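You operate a simulated robot arm through the tools that you are given. There is no shell and no other tool.

Carry out the task below with a simulated two-armed robot. There is one attempt and no reset: what you move stays moved.

TASK
Run the orange funnel's sand into tin T2 and return the tin.
Fine: tin in the small drip tray, funnel over it till it runs empty; shut the shutter, funnel back over the mould, tin back on the blue pad. Where these are worked on the way, their far stop is far enough and under half their travel is too little: orange funnel.

The check looks at the end state, three seconds after you hand in, the way a careful person would. Anything else that was tipped, shoved, dropped, spilled or broken makes it a failure.

THE ROBOT
Two 7-joint arms with two-finger grippers on one trunk that stands fixed in place. Base frame: the origin is at the foot of the trunk, x ahead of it, y to its left, z up; the work surface is at about z = 85. Units: cm, degrees, N and s.
The left shoulder is at [6, 12.3, 99.5], the right one opposite. With the tool pointing down near the work surface each hand reaches from about 36 to 80 cm from the base axis, measured 20 degrees to its own side. Payload 1.47 kg a hand.
The TCP of each hand is the grasp point between the finger pads, 1.6 cm short of the fingertips. In the tool frame z runs along the fingers and y along their closing line. The gripper opens to 8.7 cm; its body begins 5.5 cm behind the TCP.
Orientation is that of the tool frame in the base frame, as [roll, pitch, yaw] about the fixed x, y, z axes, in that order (R = Rz(yaw) Ry(pitch) Rx(roll)). With the fingers straight down and closing along the base's y, the tool's x points along the base's -x, its y along +y and its z along -z.

THE INTERFACE
- The arms move only by the tool servo_tool. It takes "left_rows", "right_rows" or both (then of equal length, played together; a hand with none holds still); each is a list of rows, each an object of numbers (a shift or turn left out is 0, a gripper value left out holds the last): "dx", "dy", "dz": the shift along the base's x, y, z in units of 20 mm (1.0 is 20 mm); "ax", "ay", "az": the turn, a rotation vector about the base's x, y, z in units of 8 degrees (1.0 is 8 degrees); "fingers": the gripper command, from -1 (fully open) to 1 (shut), values between in proportion. In form: [{"dx": .., "dy": .., "dz": .., "ax": .., "ay": .., "az": .., "fingers": ..}, ...]. A call has 1 to 20 rows; each row shifts and turns the commanded pose from where the row before left it. A call with a number of a shift or a turn outside -1 to 1 is refused whole. Rows are played at 5 a second. More than 5 cm and 8.6 degrees between two rows, or a gripper value outside its range, and nothing of the call is played. Where a pose cannot be reached the arm comes as near as it can. A force on the tool above 40 N (or 10 N above the force at the start of the call, whichever is more), or a blocked arm, ends the call early, and 0.2 s more pass. The fingers move at their own pace (about 15.3 cm/s each) and stop on an object; they squeeze with about 28 N. The grip force told is the motor's: it shows also when the fingers shut on nothing. Time passes only in rows, and 0.2 s behind the last, so rows that do not move let the fingers close. It gives the time, the measured TCP pose, the force on the tool (base axes), the opening and the grip force at its end, in the units of the frame above (readings bear some noise), with the torque about the TCP (base axes, N m) and any sound that the robot's microphone picked up.
- Cameras (640 x 400 px; columns grow to the right, rows downward): "scene" is now at [7.88, -3.96, 155.21]; the picture's right is [-0.52, -0.85, 0.00], its down [-0.58, 0.35, -0.74] and it looks along [0.63, -0.38, -0.68] (base axes); focal length 345 px, centre (320, 200). "left" rides on the left gripper at [7.3, -1.2, -9] in its tool frame; the picture's right is [0.16, 0.99, 0.00], its down [-0.72, 0.12, -0.68] and it looks along [-0.67, 0.11, 0.73] (tool axes); focal length 247 px, centre (320, 200). "right" rides on the right gripper at [7.3, 1.2, -9] in its tool frame; the picture's right is [-0.16, 0.99, 0.00], its down [-0.72, -0.12, -0.68] and it looks along [-0.67, -0.11, 0.73] (tool axes); focal length 247 px, centre (320, 200). There is no depth. A picture from a camera that has moved, and an enlarged one, comes with that camera's place and axes in the base frame and with its lens. The place of the scene camera against the robot may be out by one fixed shift of up to 1.2 cm in any direction.
- camera(camera): a new picture of that camera. The clock stands still meanwhile.
- raise_lower(by): moves the trunk up (or, below 0, down) by that many cm; the arms and the scene camera ride with it, the base frame stays. It gives what a move gives, with no picture.
- head_to(pan, tilt): turns the head with the scene camera to pan (to the left, within 120 degrees either way) and tilt (down, from -29 to 69), counted from straight ahead of the robot. It gives what a move gives.
- zoom(camera, box): a new picture of the part [left, top, right, bottom] of that camera's present view, enlarged. The clock stands still meanwhile.
- finish_job(): hands the job in; it is judged then, once.

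Places have to be worked out from the pictures, the camera data and where the tool is seen. Open the grippers and draw the arms clear of the work before you hand the job in, unless the task says otherwise.

The tools are called after "Call:" as name(argument=value, ...) on one line, values as JSON. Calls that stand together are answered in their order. servo_tool: Moves the arms, as the interface text tells. Its arguments: {"type":"object","properties":{"left_rows":{"type":"array"},"right_rows":{"type":"array"}},"required":[]} The other tools are called the same way: raise_lower (by) moves the trunk up or down; head_to (pan, tilt) turns the head that bears the scene camera; camera (camera) takes a picture; zoom (camera, box) takes an enlarged picture of a part of a camera's view; finish_job () hands the job in.

At the start:

```text
t: 0.0
left_tool_pos: [45.85, -7.13, 122.07]
left_tool_rot: [-180.0, 0.0, -180.0]
left_ft_force: [0.0, 0.2, -0.4]
left_torque: [0.0, 0.0, 0.01]
left_opening: 8.69
left_grasp_force: 0.0
right_tool_pos: [38.57, -47.34, 125.04]
right_tool_rot: [-180.0, 0.0, -179.9]
right_ft_force: [0.2, 0.2, 1.0]
right_torque: [0.01, -0.01, -0.02]
right_opening: 8.71
right_grasp_force: 0.1
trunk travel left (down, up): [-15.0, 8.0]
head pan, tilt (commanded): [-31.3, 42.6]
```

scene: 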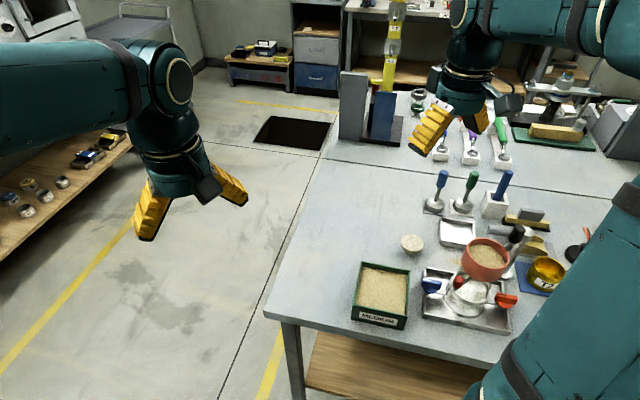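
right: 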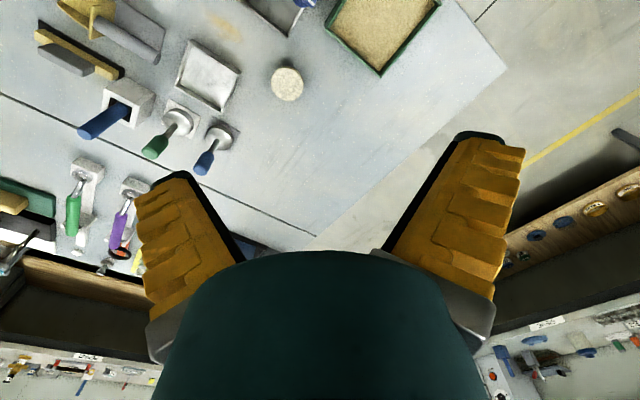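
left: 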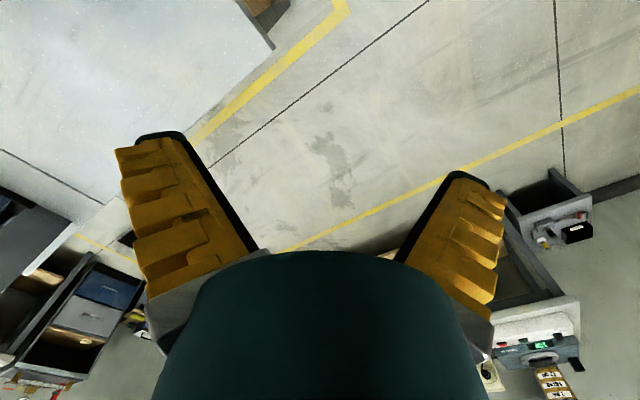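

I see a funnel (orange) on a stand in a tray, a yellow tin on a blue pad, and other objects; I'll zoom in on the work area to identify everything.

Call:
zoom(camera="scene", box=[400, 210, 600, 340])

Call:
zoom(camera="scene", box=[340, 150, 640, 340])

```text
3.08 times, centred on (500, 275) of scene
camera zoom: at [7.88, -3.96, 155.21], right [-0.52, -0.85, 0.0], down [-0.58, 0.35, -0.74], along [0.63, -0.38, -0.68], focal length 1063 px, centre (-234, -31)
```

zoom: 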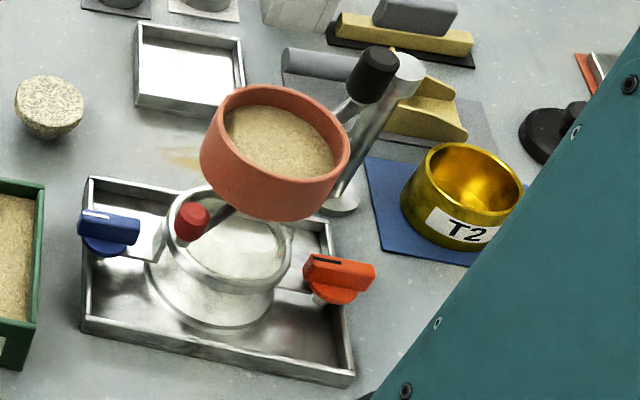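

```text
2.11 times, centred on (490, 245) of scene
camera zoom: at [7.88, -3.96, 155.21], right [-0.52, -0.85, 0.0], down [-0.58, 0.35, -0.74], along [0.63, -0.38, -0.68], focal length 727 px, centre (-38, 105)
```

zoom: 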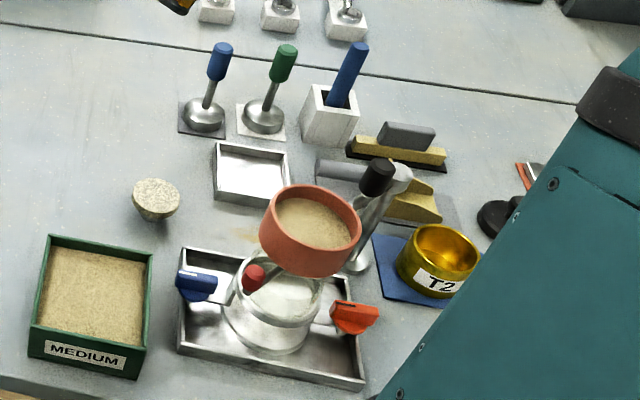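

The funnel sits on a swing post near (27,-67) over a mould at about (26,-53); the tin sits around (21,-73) and the small drip tray around (42,-68). I'll bring the left hand round as a camera, looking toward -y, for a closer look at the mechanism.

Call:
servo_tool(left_rows=[{"dx": -0.6, "dy": -0.6, "az": -0.94}, {"dx": -0.6, "dy": -0.6, "az": -0.94}, {"dx": -0.6, "dy": -0.6, "az": -0.94}, {"dx": -0.6, "dy": -0.6, "az": -0.94}, {"dx": -0.6, "dy": -0.6, "az": -0.94}, {"dx": -0.6, "dy": -0.6, "az": -0.94}, {"dx": -0.6, "dy": -0.6, "az": -0.94}, {"dx": -0.6, "dy": -0.6, "az": -0.94}, {"dx": -0.6, "dy": -0.6, "az": -0.94}, {"dx": -0.6, "dy": -0.6, "az": -0.94}, {"dx": -0.6, "dy": -0.6, "az": -0.94}, {"dx": -0.6, "dy": -0.6, "az": -0.94}])

Call:
camera(camera="left")

Call:
camera(camera="scene")

```text
t: 2.6
left_tool_pos: [31.61, -21.64, 122.13]
left_tool_rot: [-179.9, 0.0, 89.6]
left_ft_force: [0.5, -1.0, -0.4]
left_torque: [-0.01, 0.04, 0.03]
left_opening: 8.7
left_grasp_force: 0.1
right_tool_pos: [38.63, -47.24, 124.94]
right_tool_rot: [-180.0, 0.0, 180.0]
right_ft_force: [0.1, 0.3, -0.7]
right_torque: [0.01, 0.03, -0.02]
right_opening: 8.69
right_grasp_force: 0.1
trunk travel left (down, up): [-15.0, 8.0]
head pan, tilt (commanded): [-31.3, 42.6]
```

```text
taken
camera left: at [30.42, -14.3, 131.16], right [0.99, 0.15, 0.0], down [0.11, -0.72, 0.68], along [0.1, -0.67, -0.73], focal length 247 px, centre (320, 200)
```

left: 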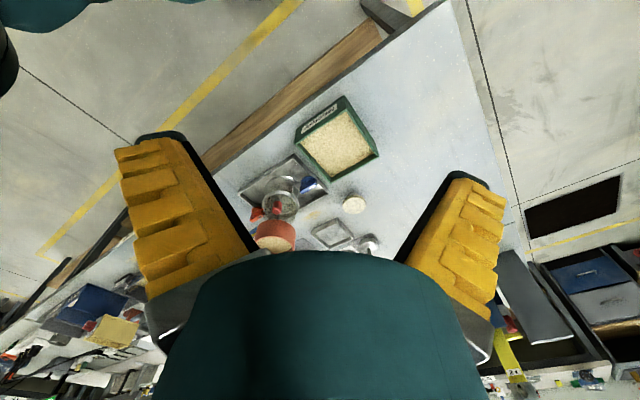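

```text
taken
camera scene: at [7.86, -3.99, 155.21], right [-0.52, -0.85, 0.0], down [-0.58, 0.35, -0.74], along [0.63, -0.38, -0.68], focal length 345 px, centre (320, 200)
```

scene: 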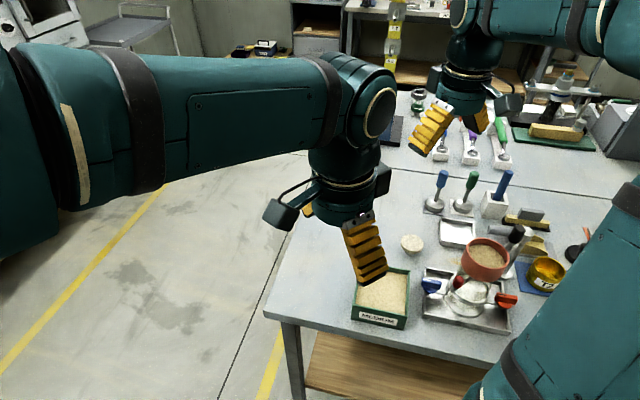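

The left camera sees the funnel near the gripper body; I'll tilt the left hand outward and bring it closer and lower to view the mechanism from the side.

Call:
servo_tool(left_rows=[{"dy": -0.5, "dz": -0.5, "ax": -0.8, "dx": -0.3}, {"dy": -0.5, "dz": -0.5, "ax": -0.8, "dx": -0.3}, {"dy": -0.5, "dz": -0.5, "ax": -0.8, "dx": -0.3}, {"dy": -0.5, "dz": -0.5, "ax": -0.8, "dx": -0.3}, {"dy": -0.5, "dz": -0.5, "ax": -0.8, "dx": -0.3}])

Call:
camera(camera="left")

```text
t: 3.8
left_tool_pos: [28.65, -26.83, 117.0]
left_tool_rot: [179.9, 32.1, 89.7]
left_ft_force: [-0.2, 0.2, 0.7]
left_torque: [-0.01, 0.04, -0.01]
left_opening: 8.69
left_grasp_force: 0.2
right_tool_pos: [38.57, -47.34, 125.03]
right_tool_rot: [180.0, 0.1, -180.0]
right_ft_force: [0.3, -0.3, -1.0]
right_torque: [0.03, 0.01, 0.0]
right_opening: 8.72
right_grasp_force: 0.0
trunk travel left (down, up): [-15.0, 8.0]
head pan, tilt (commanded): [-31.3, 42.6]
```

```text
taken
camera left: at [27.4, -15.79, 120.75], right [0.99, 0.13, -0.08], down [0.11, -0.25, 0.96], along [0.1, -0.96, -0.26], focal length 247 px, centre (320, 200)
```

left: 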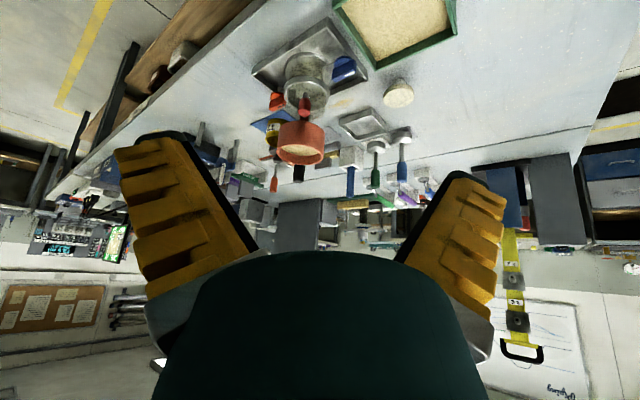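

Now the funnel is clear in the left camera; zooming in on it.

Call:
zoom(camera="left", box=[220, 10, 420, 210])

Call:
zoom(camera="left", box=[240, 60, 340, 190])

```text
2.00 times, centred on (320, 110) of left
camera zoom: at [27.4, -15.79, 120.75], right [0.99, 0.13, -0.08], down [0.11, -0.25, 0.96], along [0.1, -0.96, -0.26], focal length 494 px, centre (320, 380)
```

zoom: 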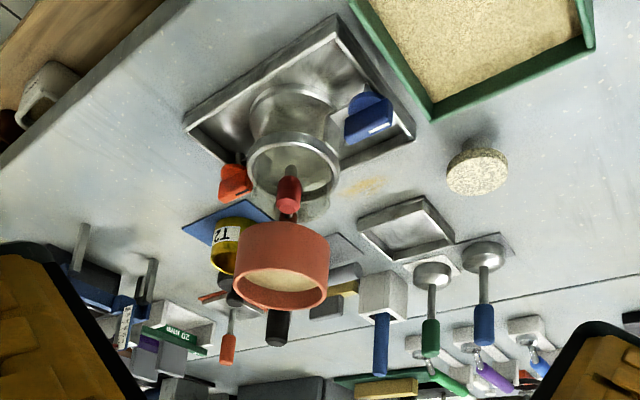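

```text
3.08 times, centred on (290, 125) of left
camera zoom: at [27.4, -15.79, 120.75], right [0.99, 0.13, -0.08], down [0.11, -0.25, 0.96], along [0.1, -0.96, -0.26], focal length 760 px, centre (412, 431)
```

zoom: 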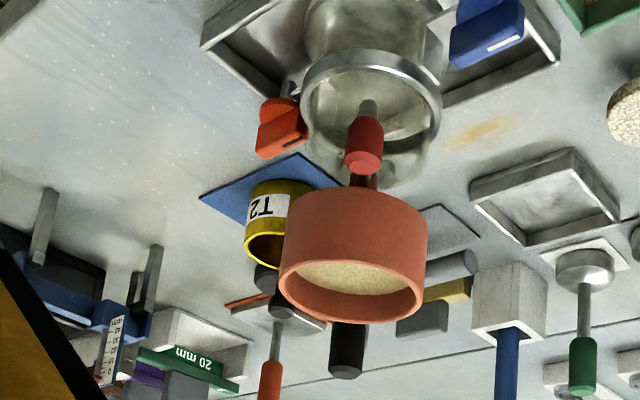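

The zoomed pictures come crisp; I'll zoom tighter on the shutter knob, funnel, and handle from both cameras.

Call:
zoom(camera="left", box=[275, 85, 335, 185])

Call:
zoom(camera="scene", box=[450, 215, 550, 305])

Call:
zoom(camera="right", box=[0, 0, 320, 200])

```text
4.00 times, centred on (305, 135) of left
camera zoom: at [27.4, -15.79, 120.75], right [0.99, 0.13, -0.08], down [0.11, -0.25, 0.96], along [0.1, -0.96, -0.26], focal length 988 px, centre (380, 460)
```

zoom: 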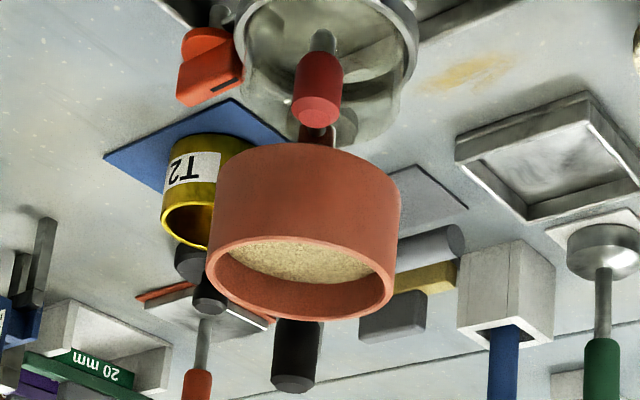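

```text
4.44 times, centred on (500, 260) of scene
camera zoom: at [7.88, -3.96, 155.21], right [-0.52, -0.85, 0.0], down [-0.58, 0.35, -0.74], along [0.63, -0.38, -0.68], focal length 1535 px, centre (-480, -67)
```

zoom: 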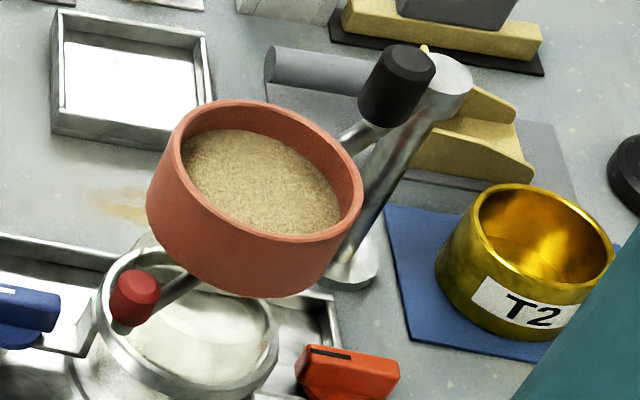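

```text
2.00 times, centred on (160, 100) of right
camera zoom: at [31.2, -46.1, 133.88], right [0.16, 0.99, 0.0], down [0.72, -0.12, 0.68], along [0.67, -0.11, -0.73], focal length 494 px, centre (640, 400)
```

zoom: 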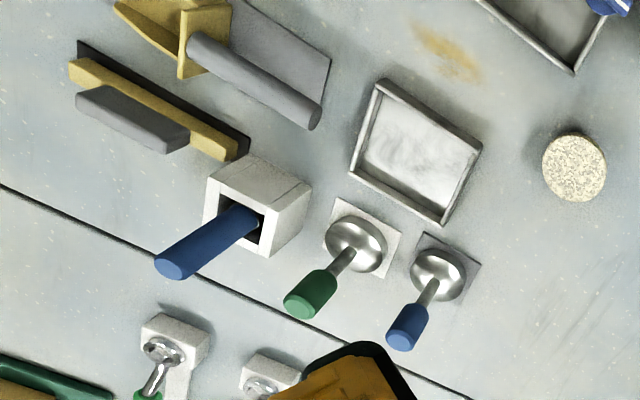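

Triangulating: funnel rim centre ≈ (27.4,-54.5,102), post ≈ (27,-67.3), black arm handle ≈ (27.6,-63.5,104), red shutter knob ≈ (27.3,-47.7,97.5), drip tray centre ≈ (42,-68.1) turned 45°. I'll lower the left hand and level its camera to look under the funnel.

Call:
servo_tool(left_rows=[{"dy": -0.3, "dz": -0.9, "ax": -0.3}, {"dy": -0.3, "dz": -0.9, "ax": -0.3}, {"dy": -0.3, "dz": -0.9, "ax": -0.3}, {"dy": -0.3, "dz": -0.9, "ax": -0.3}, {"dy": -0.3, "dz": -0.9, "ax": -0.3}, {"dy": -0.3, "dz": -0.9, "ax": -0.3}, {"dy": -0.3, "dz": -0.9, "ax": -0.2}])

Call:
camera(camera="left")

Call:
zoom(camera="left", box=[220, 60, 420, 220])

Call:
camera(camera="scene")

```text
t: 5.4
left_tool_pos: [28.5, -30.81, 104.52]
left_tool_rot: [179.7, 47.9, 89.5]
left_ft_force: [-0.5, 0.3, 0.8]
left_torque: [-0.01, 0.0, -0.01]
left_opening: 8.72
left_grasp_force: 0.0
right_tool_pos: [38.55, -47.33, 124.99]
right_tool_rot: [-179.9, 0.0, 180.0]
right_ft_force: [0.2, 0.3, 0.6]
right_torque: [0.0, 0.02, 0.0]
right_opening: 8.7
right_grasp_force: 0.0
trunk travel left (down, up): [-15.0, 8.0]
head pan, tilt (commanded): [-31.3, 42.6]
```

```text
taken
camera left: at [27.34, -19.25, 105.13], right [0.99, 0.1, -0.11], down [0.11, 0.02, 0.99], along [0.1, -0.99, 0.01], focal length 247 px, centre (320, 200)
```

left: 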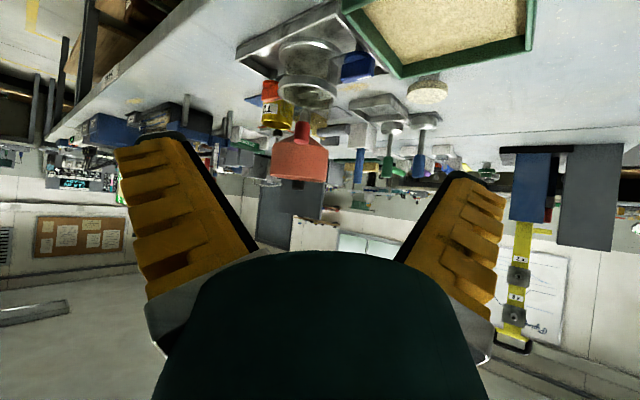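

```text
2.50 times, centred on (320, 140) of left
camera zoom: at [27.34, -19.25, 105.13], right [0.99, 0.1, -0.11], down [0.11, 0.02, 0.99], along [0.1, -0.99, 0.01], focal length 617 px, centre (320, 350)
```

zoom: 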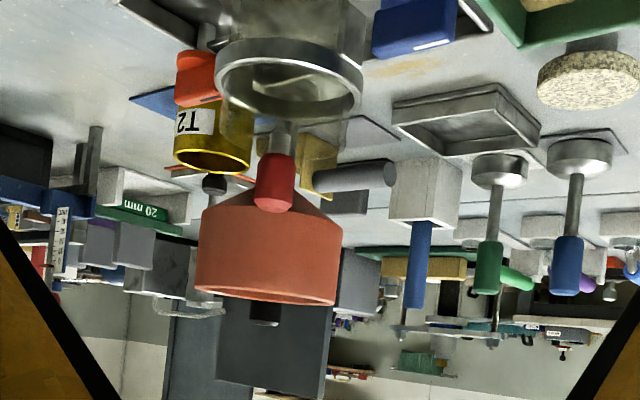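

```text
taken
camera scene: at [7.91, -3.99, 155.2], right [-0.52, -0.85, 0.0], down [-0.58, 0.35, -0.74], along [0.63, -0.38, -0.68], focal length 345 px, centre (320, 200)
```

scene: 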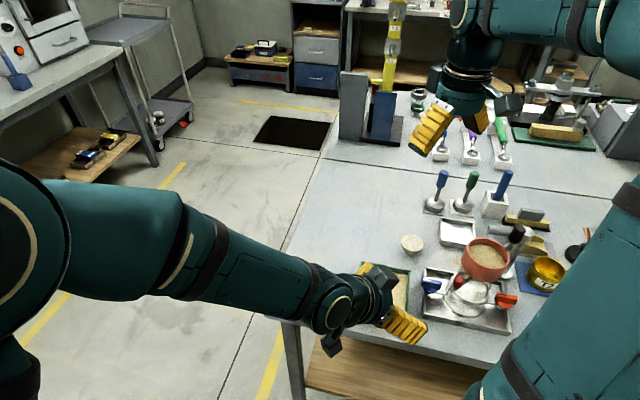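

Zooming tight on the spout and shutter region from this level view.

Call:
zoom(camera="left", box=[265, 90, 335, 190])

Call:
zoom(camera="left", box=[230, 10, 390, 110])

```text
4.00 times, centred on (300, 140) of left
camera zoom: at [27.34, -19.25, 105.13], right [0.99, 0.1, -0.11], down [0.11, 0.02, 0.99], along [0.1, -0.99, 0.01], focal length 988 px, centre (400, 440)
```

zoom: 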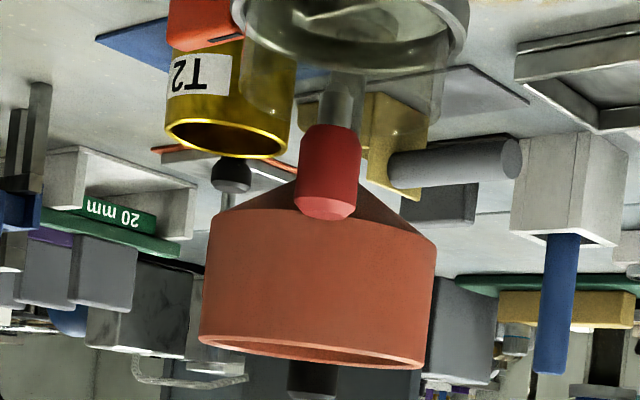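

```text
4.00 times, centred on (310, 60) of left
camera zoom: at [27.34, -19.25, 105.13], right [0.99, 0.1, -0.11], down [0.11, 0.02, 0.99], along [0.1, -0.99, 0.01], focal length 988 px, centre (360, 760)
```

zoom: 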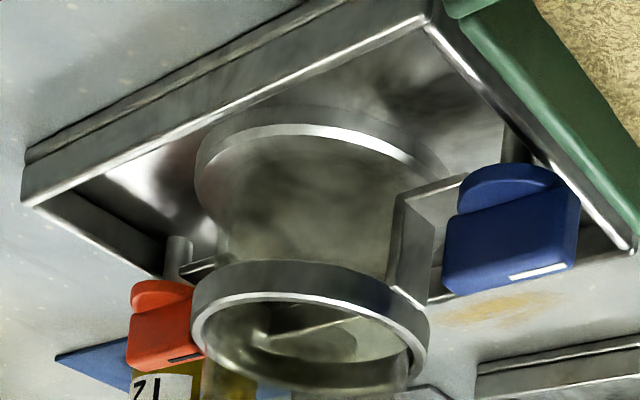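

The shutter lever (red vertical knob, z≈96.6–99) sits under the funnel cone and points toward +y, with the black handle on the arm near the post. I'll pull the left hand back up to a safe overview spot, then move the right hand high over the tin with tool x pointing away from the post.

Call:
servo_tool(left_rows=[{"dx": 0.5, "dy": 0.3, "dz": 0.9, "ax": 0.3}, {"dx": 0.5, "dy": 0.3, "dz": 0.9, "ax": 0.3}, {"dx": 0.5, "dy": 0.3, "dz": 0.9, "ax": 0.3}, {"dx": 0.5, "dy": 0.3, "dz": 0.9, "ax": 0.3}, {"dx": 0.5, "dy": 0.3, "dz": 0.9, "ax": 0.3}, {"dx": 0.5, "dy": 0.3, "dz": 0.9, "ax": 0.3}, {"dx": 0.5, "dy": 0.3, "dz": 0.9, "ax": 0.2}, {"dx": 0.5, "az": -0.9}, {"dx": 0.5, "az": -0.9}, {"dx": 0.5, "az": -0.9}])

Call:
servo_tool(right_rows=[{"dx": -0.625, "dy": -0.93, "dz": -0.2, "az": 0.4}, {"dx": -0.625, "dy": -0.93, "dz": -0.2, "az": 0.4}, {"dx": -0.625, "dy": -0.93, "dz": -0.2, "az": 0.4}, {"dx": -0.625, "dy": -0.93, "dz": -0.2, "az": 0.4}, {"dx": -0.625, "dy": -0.93, "dz": -0.2, "az": 0.4}, {"dx": -0.625, "dy": -0.93, "dz": -0.2, "az": 0.4}, {"dx": -0.625, "dy": -0.93, "dz": -0.2, "az": 0.4}, {"dx": -0.625, "dy": -0.93, "dz": -0.2, "az": 0.4}, {"dx": -0.625, "dy": -0.93, "dz": -0.2, "az": 0.4}, {"dx": -0.625, "dy": -0.93, "dz": -0.2, "az": 0.4}, {"dx": -0.625, "dy": -0.93, "dz": -0.2, "az": 0.4}, {"dx": -0.625, "dy": -0.93, "dz": -0.2, "az": 0.4}, {"dx": -0.625, "dy": -0.93, "dz": -0.2, "az": 0.4}, {"dx": -0.625, "dy": -0.93, "dz": -0.2, "az": 0.4}])

Call:
camera(camera="right")

Call:
camera(camera="scene")

Call:
camera(camera="left")

```text
t: 7.6
left_tool_pos: [38.45, -26.59, 117.09]
left_tool_rot: [179.9, 32.0, 68.0]
left_ft_force: [-0.2, 0.0, 1.3]
left_torque: [0.0, 0.0, -0.03]
left_opening: 8.72
left_grasp_force: 0.0
right_tool_pos: [38.61, -47.23, 124.92]
right_tool_rot: [180.0, -0.1, -180.0]
right_ft_force: [0.5, 0.5, 0.6]
right_torque: [0.0, 0.01, -0.02]
right_opening: 8.72
right_grasp_force: 0.2
trunk travel left (down, up): [-15.0, 8.0]
head pan, tilt (commanded): [-31.3, 42.6]
```

```text
t: 10.6
left_tool_pos: [38.38, -26.49, 117.12]
left_tool_rot: [180.0, 32.0, 68.0]
left_ft_force: [-0.3, -0.4, -0.7]
left_torque: [0.02, -0.02, 0.02]
left_opening: 8.69
left_grasp_force: 0.2
right_tool_pos: [21.18, -73.18, 119.35]
right_tool_rot: [-180.0, 0.1, -135.2]
right_ft_force: [0.3, -0.3, -0.8]
right_torque: [0.01, 0.0, 0.01]
right_opening: 8.72
right_grasp_force: 0.1
trunk travel left (down, up): [-15.0, 8.0]
head pan, tilt (commanded): [-31.3, 42.6]
```

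```text
taken
camera right: at [15.13, -77.6, 128.19], right [-0.58, 0.81, 0.0], down [0.59, 0.43, 0.68], along [0.55, 0.4, -0.73], focal length 247 px, centre (320, 200)
```

right: 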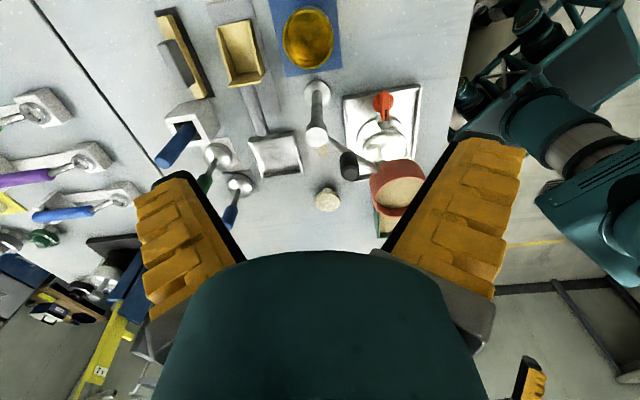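

```text
taken
camera scene: at [7.88, -4.04, 155.2], right [-0.52, -0.85, 0.0], down [-0.58, 0.35, -0.74], along [0.63, -0.38, -0.68], focal length 345 px, centre (320, 200)
```

scene: 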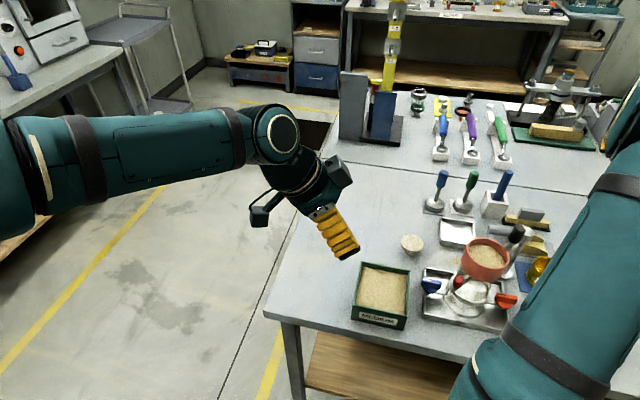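

```text
taken
camera left: at [41.47, -16.07, 120.87], right [0.97, -0.24, -0.08], down [0.01, -0.28, 0.96], along [-0.26, -0.93, -0.27], focal length 247 px, centre (320, 200)
```

left: 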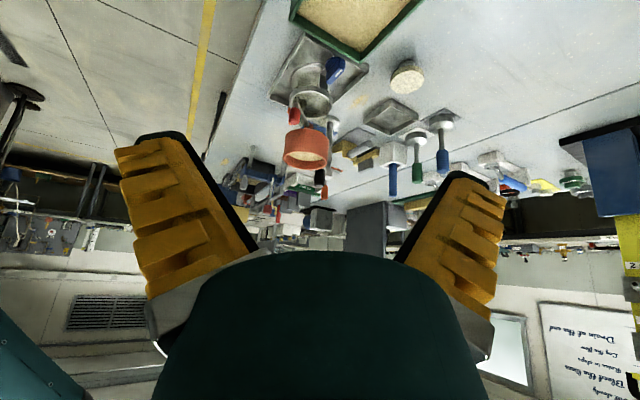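

The right camera now overlooks the whole workspace from the -x-y side; I'll zoom there to fix positions of tin, post, arm, tray and shutter lever.

Call:
zoom(camera="right", box=[140, 0, 460, 230])

Call:
zoom(camera="right", box=[290, 70, 440, 230])

Call:
zoom(camera="right", box=[210, 0, 370, 100])

```text
1.74 times, centred on (300, 115) of right
camera zoom: at [15.13, -77.6, 128.19], right [-0.58, 0.81, 0.0], down [0.59, 0.43, 0.68], along [0.55, 0.4, -0.73], focal length 430 px, centre (355, 348)
```

zoom: 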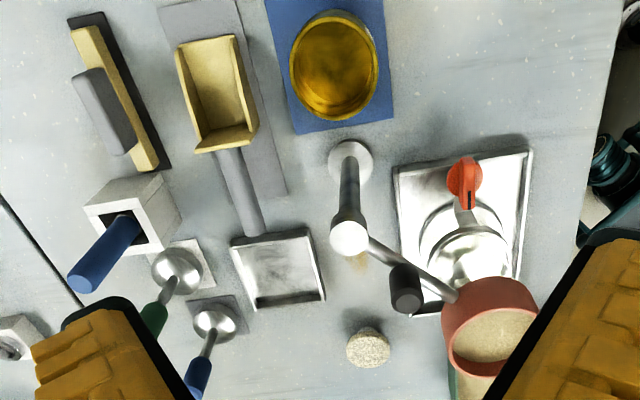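

```text
2.50 times, centred on (365, 150) of right
camera zoom: at [15.13, -77.6, 128.19], right [-0.58, 0.81, 0.0], down [0.59, 0.43, 0.68], along [0.55, 0.4, -0.73], focal length 617 px, centre (208, 325)
```

zoom: 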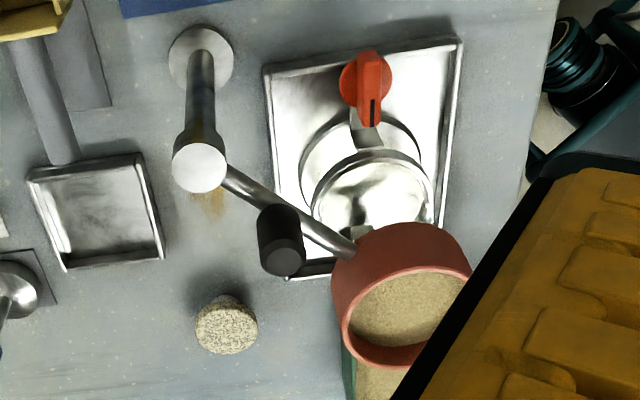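

```text
4.00 times, centred on (290, 50) of right
camera zoom: at [15.13, -77.6, 128.19], right [-0.58, 0.81, 0.0], down [0.59, 0.43, 0.68], along [0.55, 0.4, -0.73], focal length 988 px, centre (440, 800)
```

zoom: 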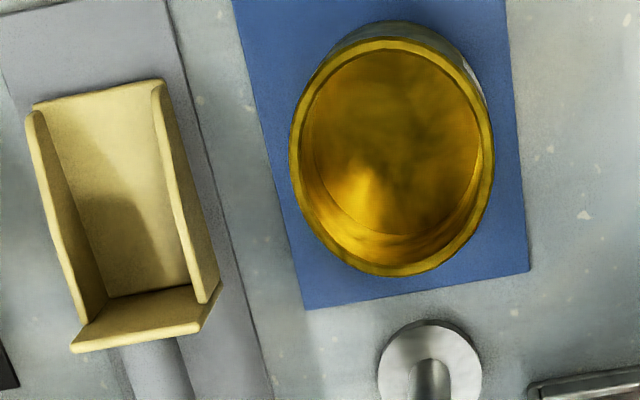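

Refined from this view: tin centre ≈ (21.5,-75.0), ø≈6.7, rim z≈89.7; post ≈ (27.8,-69.1), top z≈100.4; arm handle ≈ (27.6,-64). I'll centre over the tin and descend halfway to check alignment.

Call:
servo_tool(right_rows=[{"dx": 0.04, "dy": -0.23, "dz": -0.8}, {"dx": 0.04, "dy": -0.23, "dz": -0.8}, {"dx": 0.04, "dy": -0.23, "dz": -0.8}, {"dx": 0.04, "dy": -0.23, "dz": -0.8}, {"dz": -0.8}, {"dz": -0.8}, {"dz": -0.8}, {"dz": -0.8}, {"dz": -0.8}])

Call:
camera(camera="right")

Call:
camera(camera="scene")

Call:
zoom(camera="left", box=[240, 40, 440, 240])

```text
t: 12.6
left_tool_pos: [38.43, -26.58, 117.08]
left_tool_rot: [179.9, 32.0, 68.1]
left_ft_force: [-0.5, 0.7, -0.5]
left_torque: [0.0, -0.01, 0.02]
left_opening: 8.69
left_grasp_force: 0.1
right_tool_pos: [21.67, -75.31, 104.94]
right_tool_rot: [-180.0, 0.0, -135.2]
right_ft_force: [0.2, 0.5, -0.2]
right_torque: [0.02, 0.0, 0.04]
right_opening: 8.7
right_grasp_force: 0.1
trunk travel left (down, up): [-15.0, 8.0]
head pan, tilt (commanded): [-31.3, 42.6]
```

```text
taken
camera right: at [15.51, -79.51, 113.89], right [-0.58, 0.81, 0.0], down [0.6, 0.43, 0.68], along [0.55, 0.4, -0.73], focal length 247 px, centre (320, 200)
```

right: 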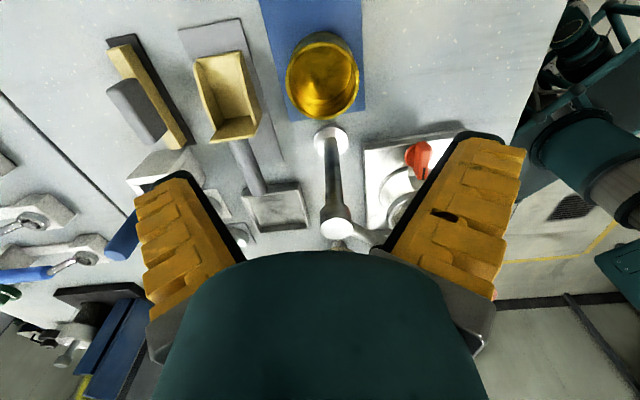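

```text
taken
camera scene: at [7.9, -3.99, 155.21], right [-0.52, -0.85, 0.0], down [-0.58, 0.35, -0.74], along [0.63, -0.38, -0.68], focal length 345 px, centre (320, 200)
```

scene: 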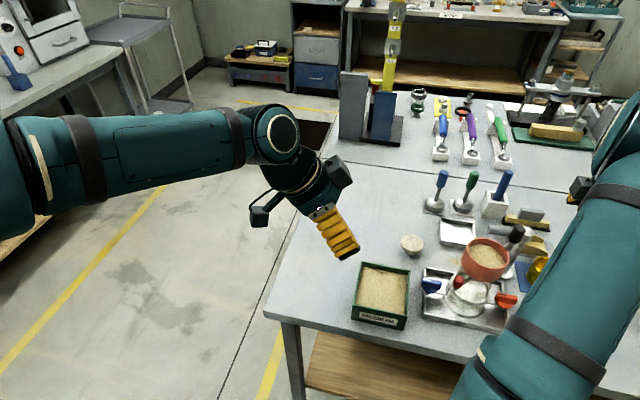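

```text
2.00 times, centred on (340, 140) of left
camera zoom: at [41.48, -16.02, 120.87], right [0.97, -0.24, -0.08], down [0.01, -0.28, 0.96], along [-0.26, -0.93, -0.27], focal length 494 px, centre (280, 320)
```

zoom: 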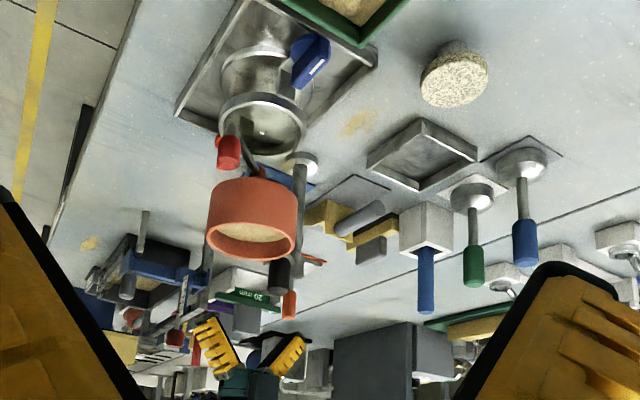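

Tin appears nearly centred under the hand; zooming for a precise fix before the final descent.

Call:
zoom(camera="right", box=[250, 0, 400, 130])

```text
3.08 times, centred on (325, 65) of right
camera zoom: at [15.51, -79.51, 113.89], right [-0.58, 0.81, 0.0], down [0.6, 0.43, 0.68], along [0.55, 0.4, -0.73], focal length 760 px, centre (305, 615)
```

zoom: 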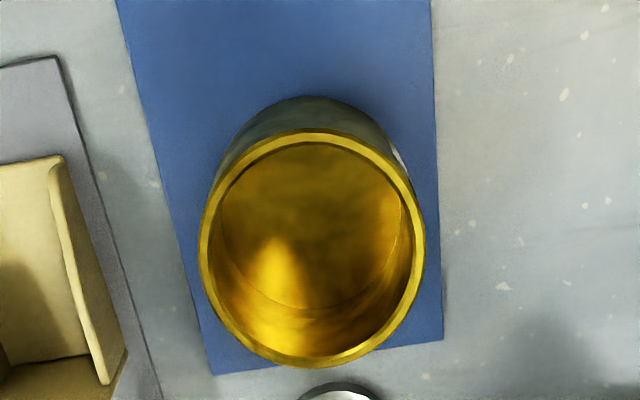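

Correcting for perspective, the tin centre is (21.8,-74.8). I'll shift slightly, descend to TCP z≈88.4, and then close gently.

Call:
servo_tool(right_rows=[{"dx": 0.03, "dy": 0.14, "dz": -0.9}, {"dx": 0.03, "dy": 0.14, "dz": -0.9}, {"dz": -0.92}, {"dz": -0.92}, {"dz": -0.92}, {"dz": -0.92}, {"dz": -0.92}, {"dz": -0.92}, {"dz": -0.92}])

Call:
camera(camera="right")

Call:
camera(camera="scene")

```text
t: 14.6
left_tool_pos: [38.51, -26.7, 117.02]
left_tool_rot: [179.9, 32.0, 68.1]
left_ft_force: [-0.9, -0.2, 0.0]
left_torque: [0.0, -0.01, 0.0]
left_opening: 8.7
left_grasp_force: 0.1
right_tool_pos: [21.79, -74.53, 88.51]
right_tool_rot: [180.0, 0.0, -135.2]
right_ft_force: [0.1, -0.5, 0.8]
right_torque: [-0.04, -0.02, 0.03]
right_opening: 8.71
right_grasp_force: 0.1
trunk travel left (down, up): [-15.0, 8.0]
head pan, tilt (commanded): [-31.3, 42.6]
```

```text
taken
camera right: at [15.58, -78.84, 97.41], right [-0.58, 0.81, 0.0], down [0.6, 0.43, 0.68], along [0.55, 0.4, -0.73], focal length 247 px, centre (320, 200)
```

right: 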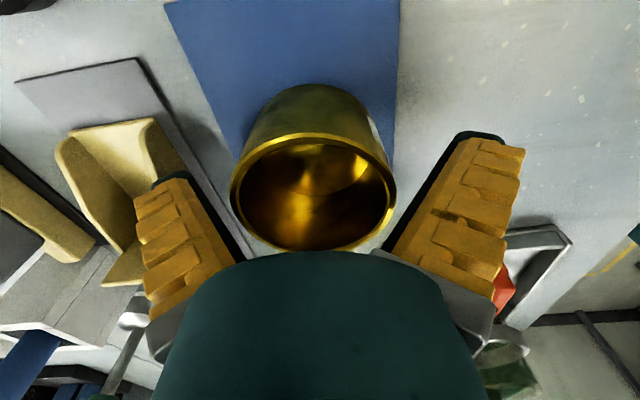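

```text
taken
camera scene: at [7.89, -4.0, 155.21], right [-0.52, -0.85, 0.0], down [-0.58, 0.35, -0.74], along [0.63, -0.38, -0.68], focal length 345 px, centre (320, 200)
```

scene: 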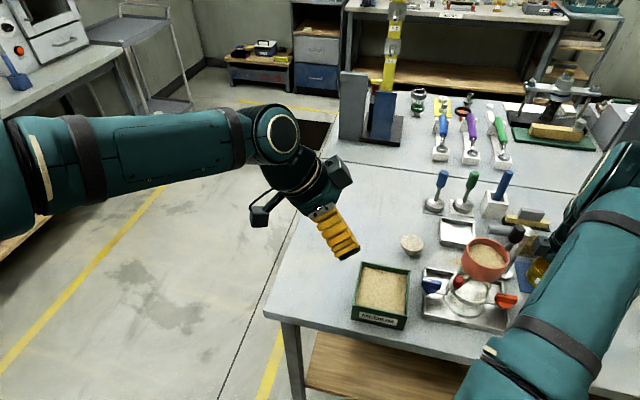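

The tin sits centred between the open fingers. Closing on it now.

Call:
servo_tool(right_rows=[{"fingers": 0.0}, {"fingers": 0.0}, {"fingers": 0.0}, {"fingers": 0.0}, {"fingers": 0.0}])

Call:
camera(camera="right")

```text
t: 15.8
left_tool_pos: [38.44, -26.49, 117.07]
left_tool_rot: [179.7, 31.9, 68.0]
left_ft_force: [0.0, 0.2, -0.4]
left_torque: [-0.01, 0.0, -0.01]
left_opening: 8.7
left_grasp_force: 0.1
right_tool_pos: [21.74, -74.51, 88.67]
right_tool_rot: [-179.8, 0.0, -135.2]
right_ft_force: [2.1, -3.9, 5.9]
right_torque: [-0.16, -0.23, -0.16]
right_opening: 6.91
right_grasp_force: 28.5
trunk travel left (down, up): [-15.0, 8.0]
head pan, tilt (commanded): [-31.3, 42.6]
```

```text
taken
camera right: at [15.58, -78.81, 97.5], right [-0.58, 0.81, 0.0], down [0.6, 0.43, 0.68], along [0.55, 0.4, -0.73], focal length 247 px, centre (320, 200)
```

right: 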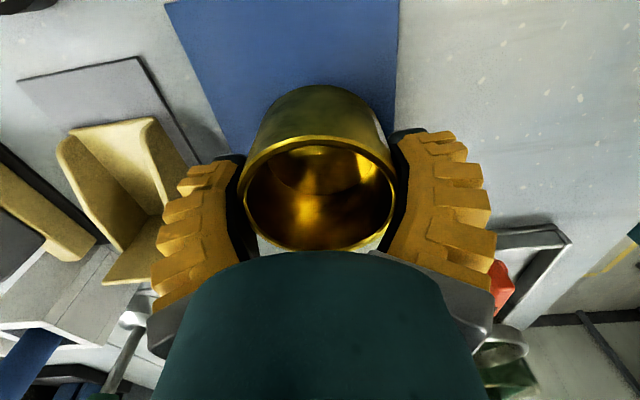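

Grip is firm at 6.91 cm opening (reference release pose: 21.75,-74.5,88.6). Lifting the tin straight up well above the post and handle.

Call:
servo_tool(right_rows=[{"dz": 0.3}, {"dz": 0.6}, {"dz": 1}, {"dz": 1}, {"dz": 1}, {"dz": 1}, {"dz": 1}, {"dz": 1}, {"dz": 1}, {"dz": 1}, {"dz": 1}, {"dz": 1}, {"dz": 1}, {"dz": 0.6}])

Call:
camera(camera="scene")

Call:
camera(camera="right")

```text
t: 18.8
left_tool_pos: [38.56, -26.64, 117.22]
left_tool_rot: [179.9, 31.9, 68.1]
left_ft_force: [0.4, 0.4, 0.3]
left_torque: [-0.05, -0.01, 0.04]
left_opening: 8.7
left_grasp_force: 0.1
right_tool_pos: [21.51, -74.62, 113.53]
right_tool_rot: [-180.0, 0.1, -135.2]
right_ft_force: [-0.4, -1.2, -0.6]
right_torque: [0.03, -0.01, -0.03]
right_opening: 6.9
right_grasp_force: 28.4
trunk travel left (down, up): [-15.0, 8.0]
head pan, tilt (commanded): [-31.3, 42.6]
```

```text
taken
camera scene: at [7.88, -3.96, 155.21], right [-0.52, -0.85, 0.0], down [-0.58, 0.35, -0.74], along [0.63, -0.38, -0.68], focal length 345 px, centre (320, 200)
```

scene: 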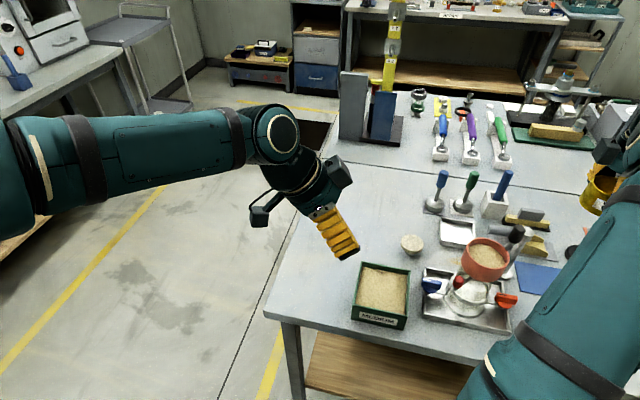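

```text
taken
camera right: at [15.37, -78.96, 122.49], right [-0.58, 0.81, 0.0], down [0.6, 0.43, 0.68], along [0.55, 0.4, -0.73], focal length 247 px, centre (320, 200)
```

right: 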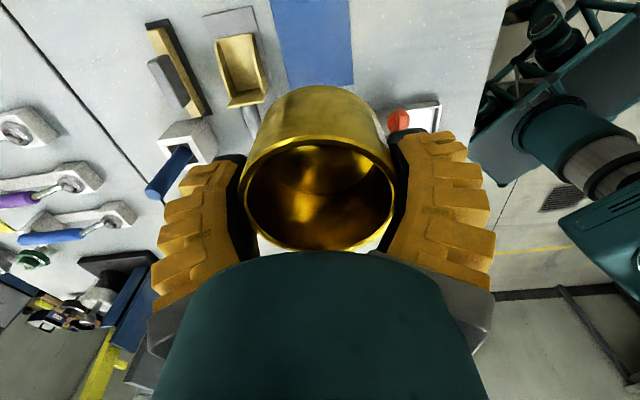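

The tin is hanging level and clear. Moving it over the drip tray at height while turning the closing line to lie along base y (the tray's diagonal).

Call:
servo_tool(right_rows=[{"dx": 0.854, "dy": 0.272, "az": -0.467}, {"dx": 0.854, "dy": 0.272, "az": -0.467}, {"dx": 0.854, "dy": 0.272, "az": -0.467}, {"dx": 0.854, "dy": 0.272, "az": -0.467}, {"dx": 0.854, "dy": 0.272, "az": -0.467}, {"dx": 0.854, "dy": 0.272, "az": -0.467}, {"dx": 0.854, "dy": 0.272, "az": -0.467}, {"dx": 0.854, "dy": 0.272, "az": -0.467}, {"dx": 0.854, "dy": 0.272, "az": -0.467}, {"dx": 0.854, "dy": 0.272, "az": -0.467}, {"dx": 0.854, "dy": 0.272, "az": -0.467}, {"dx": 0.854, "dy": 0.272, "az": -0.467}])

Call:
camera(camera="scene")

Call:
camera(camera="right")

Call:
zoom(camera="left", box=[290, 40, 490, 200])

```text
t: 21.4
left_tool_pos: [38.51, -26.59, 117.15]
left_tool_rot: [180.0, 32.0, 68.1]
left_ft_force: [0.4, 0.2, -0.1]
left_torque: [0.02, 0.03, -0.01]
left_opening: 8.68
left_grasp_force: 0.0
right_tool_pos: [41.91, -68.01, 113.38]
right_tool_rot: [-180.0, 0.0, 179.8]
right_ft_force: [0.6, 0.6, 0.0]
right_torque: [0.01, 0.0, 0.01]
right_opening: 6.86
right_grasp_force: 28.5
trunk travel left (down, up): [-15.0, 8.0]
head pan, tilt (commanded): [-31.3, 42.6]
```

```text
taken
camera scene: at [7.94, -3.98, 155.2], right [-0.52, -0.85, 0.0], down [-0.58, 0.35, -0.74], along [0.63, -0.38, -0.68], focal length 345 px, centre (320, 200)
```

scene: 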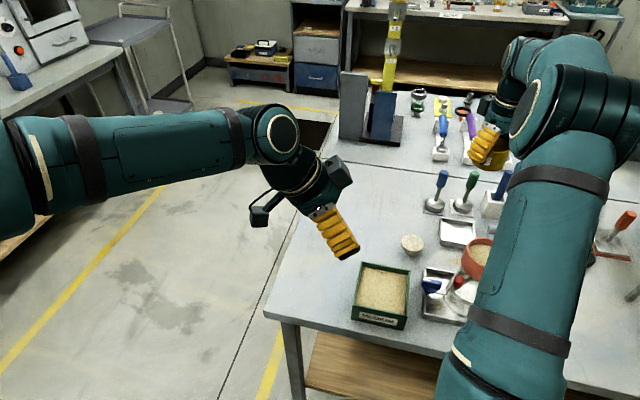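

```text
taken
camera right: at [34.58, -66.95, 122.34], right [0.16, 0.99, 0.0], down [0.72, -0.12, 0.68], along [0.67, -0.11, -0.73], focal length 247 px, centre (320, 200)
```

right: 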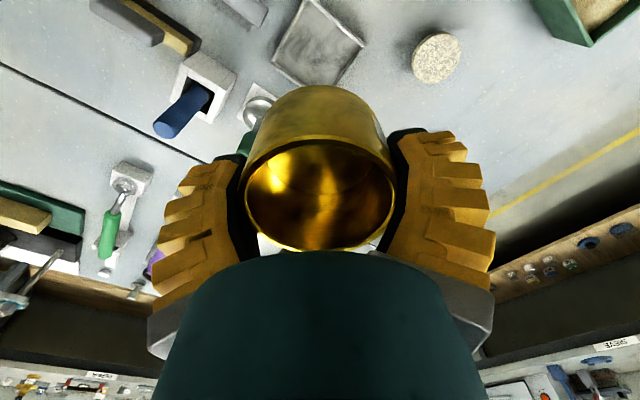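

```text
2.50 times, centred on (390, 120) of left
camera zoom: at [41.52, -16.02, 120.86], right [0.97, -0.24, -0.08], down [0.01, -0.28, 0.96], along [-0.26, -0.93, -0.27], focal length 617 px, centre (145, 400)
```

zoom: 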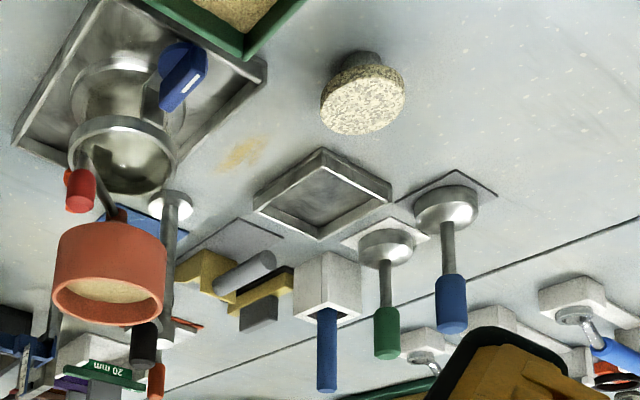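

Zooming in the right camera on the tray ahead to fix its position relative to the hand.

Call:
zoom(camera="right", box=[240, 0, 400, 100])

```text
4.00 times, centred on (320, 50) of right
camera zoom: at [34.58, -66.95, 122.34], right [0.16, 0.99, 0.0], down [0.72, -0.12, 0.68], along [0.67, -0.11, -0.73], focal length 988 px, centre (320, 800)
```

zoom: 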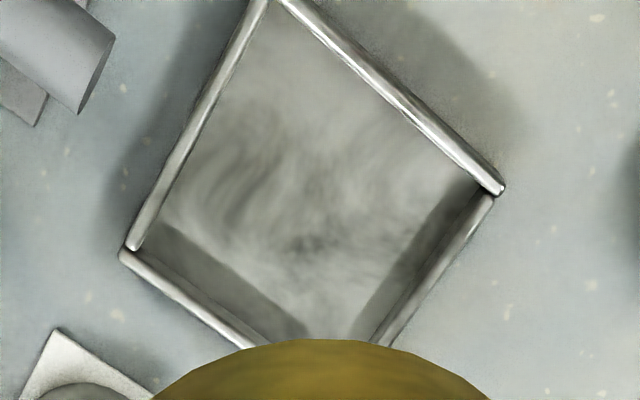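

I'll measure the tin's offset in the grip by zooming on it.

Call:
zoom(camera="right", box=[220, 70, 420, 260])

```text
2.11 times, centred on (320, 165) of right
camera zoom: at [34.58, -66.95, 122.34], right [0.16, 0.99, 0.0], down [0.72, -0.12, 0.68], along [0.67, -0.11, -0.73], focal length 520 px, centre (320, 274)
```

zoom: 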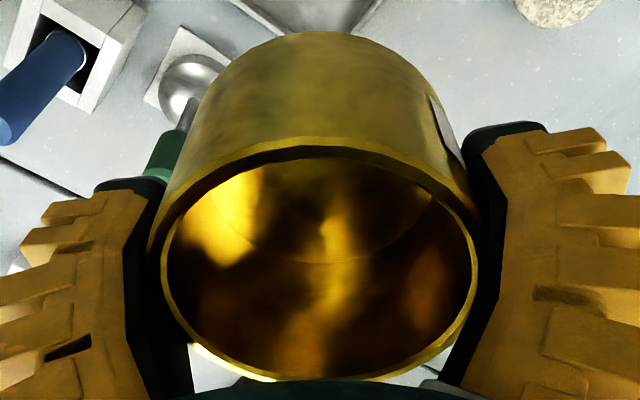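

Tin is held level, its centre 0.3 cm ahead (+x) of the TCP. I'll align it with the tray centre (42.3,-68.6) and lower to just above the floor.

Call:
servo_tool(right_rows=[{"dx": 0.05, "dy": -0.3, "dz": -0.5}, {"dz": -1}, {"dz": -1}, {"dz": -1}, {"dz": -1}, {"dz": -1}, {"dz": -1}, {"dz": -1}, {"dz": -1}, {"dz": -0.8}])

Call:
camera(camera="right")

Call:
zoom(camera="left", box=[320, 40, 480, 200])

Call:
zoom(camera="scene", box=[400, 130, 600, 330])

```text
t: 23.6
left_tool_pos: [38.47, -26.59, 117.08]
left_tool_rot: [179.9, 32.1, 68.1]
left_ft_force: [0.3, -0.2, -0.6]
left_torque: [0.01, -0.04, -0.01]
left_opening: 8.7
left_grasp_force: 0.1
right_tool_pos: [42.2, -68.64, 94.9]
right_tool_rot: [179.9, 0.0, 179.9]
right_ft_force: [-0.2, 0.4, 0.1]
right_torque: [-0.04, 0.02, 0.0]
right_opening: 6.86
right_grasp_force: 28.1
trunk travel left (down, up): [-15.0, 8.0]
head pan, tilt (commanded): [-31.3, 42.6]
```

```text
taken
camera right: at [34.77, -67.56, 103.81], right [0.16, 0.99, 0.0], down [0.72, -0.12, 0.68], along [0.67, -0.11, -0.73], focal length 247 px, centre (320, 200)
```

right: 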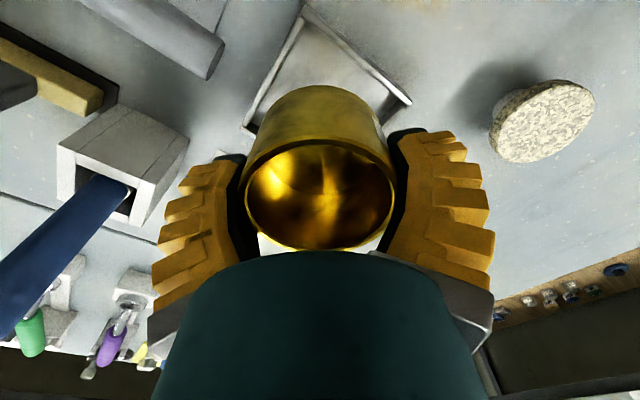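

```text
2.50 times, centred on (400, 120) of left
camera zoom: at [41.49, -16.03, 120.87], right [0.97, -0.24, -0.08], down [0.01, -0.28, 0.96], along [-0.26, -0.93, -0.27], focal length 617 px, centre (120, 400)
```

zoom: 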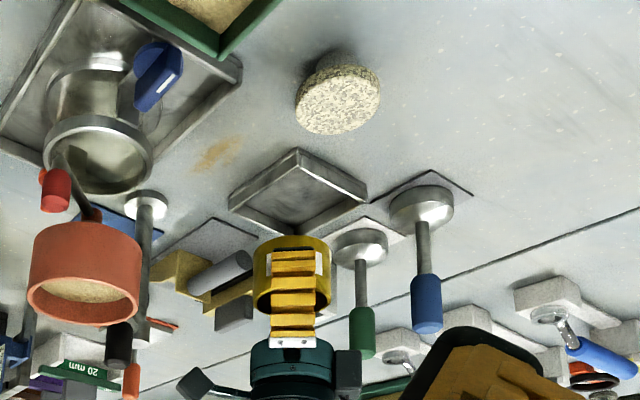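

```text
2.00 times, centred on (500, 230) of scene
camera zoom: at [7.91, -4.0, 155.2], right [-0.52, -0.85, 0.0], down [-0.58, 0.35, -0.74], along [0.63, -0.38, -0.68], focal length 691 px, centre (-40, 140)
```

zoom: 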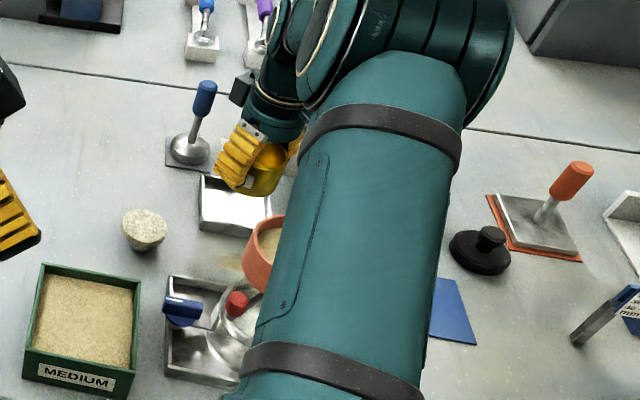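

Tray corners in the right view put its centre at about (42.2,-68.5); the tin is at about (42.5,-68.6). Small correction and lowering slowly.

Call:
servo_tool(right_rows=[{"dx": -0.1, "dy": 0.04, "dz": -0.5}, {"dz": -0.7}, {"dz": -0.6}, {"dz": -0.5}, {"dz": -0.3}, {"dz": 0}])

Call:
camera(camera="right")

Call:
zoom(camera="left", box=[340, 60, 460, 180])

```text
t: 25.0
left_tool_pos: [38.6, -26.66, 117.11]
left_tool_rot: [179.8, 32.0, 68.2]
left_ft_force: [-0.1, -1.4, -0.6]
left_torque: [-0.02, 0.01, 0.03]
left_opening: 8.68
left_grasp_force: 0.0
right_tool_pos: [41.91, -68.6, 89.66]
right_tool_rot: [-180.0, 0.0, 179.9]
right_ft_force: [0.4, -0.1, -0.3]
right_torque: [0.01, 0.01, 0.0]
right_opening: 6.83
right_grasp_force: 27.9
trunk travel left (down, up): [-15.0, 8.0]
head pan, tilt (commanded): [-31.3, 42.6]
```

```text
taken
camera right: at [34.58, -67.45, 98.55], right [0.16, 0.99, 0.0], down [0.72, -0.12, 0.68], along [0.67, -0.11, -0.73], focal length 247 px, centre (320, 200)
```

right: 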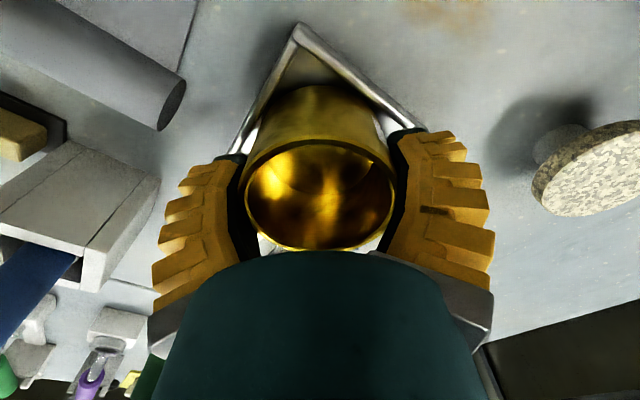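

```text
3.33 times, centred on (400, 120) of left
camera zoom: at [41.47, -16.0, 120.88], right [0.97, -0.24, -0.08], down [0.01, -0.28, 0.96], along [-0.26, -0.93, -0.27], focal length 823 px, centre (53, 467)
```

zoom: 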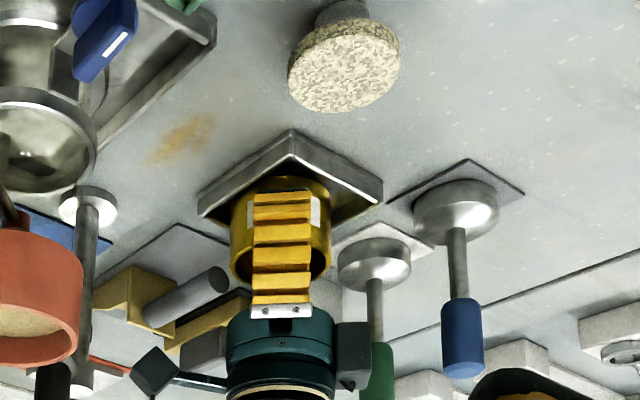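

Checking the tin's fit between the tray walls with a zoom before the last centimetre.

Call:
zoom(camera="right", box=[220, 10, 440, 150])

```text
2.86 times, centred on (330, 80) of right
camera zoom: at [34.58, -67.45, 98.55], right [0.16, 0.99, 0.0], down [0.72, -0.12, 0.68], along [0.67, -0.11, -0.73], focal length 706 px, centre (291, 543)
```

zoom: 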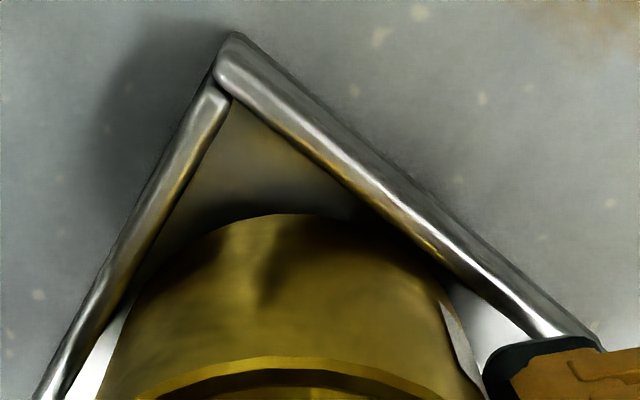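

The fit is even on both sides (≈0.5 cm clearance). Lowering in small steps to the tray floor.

Call:
servo_tool(right_rows=[{"dz": -0.15}, {"dz": -0.1}, {"dz": -0.1}, {"dz": 0}])

```text
t: 26.0
left_tool_pos: [38.39, -26.67, 117.18]
left_tool_rot: [179.9, 32.0, 68.0]
left_ft_force: [0.5, 0.3, -1.3]
left_torque: [-0.01, 0.0, 0.01]
left_opening: 8.72
left_grasp_force: 0.1
right_tool_pos: [41.93, -68.68, 89.13]
right_tool_rot: [-179.9, 0.0, 179.9]
right_ft_force: [0.1, 0.4, 4.8]
right_torque: [-0.09, -0.09, 0.0]
right_opening: 6.83
right_grasp_force: 27.8
trunk travel left (down, up): [-15.0, 8.0]
head pan, tilt (commanded): [-31.3, 42.6]
```

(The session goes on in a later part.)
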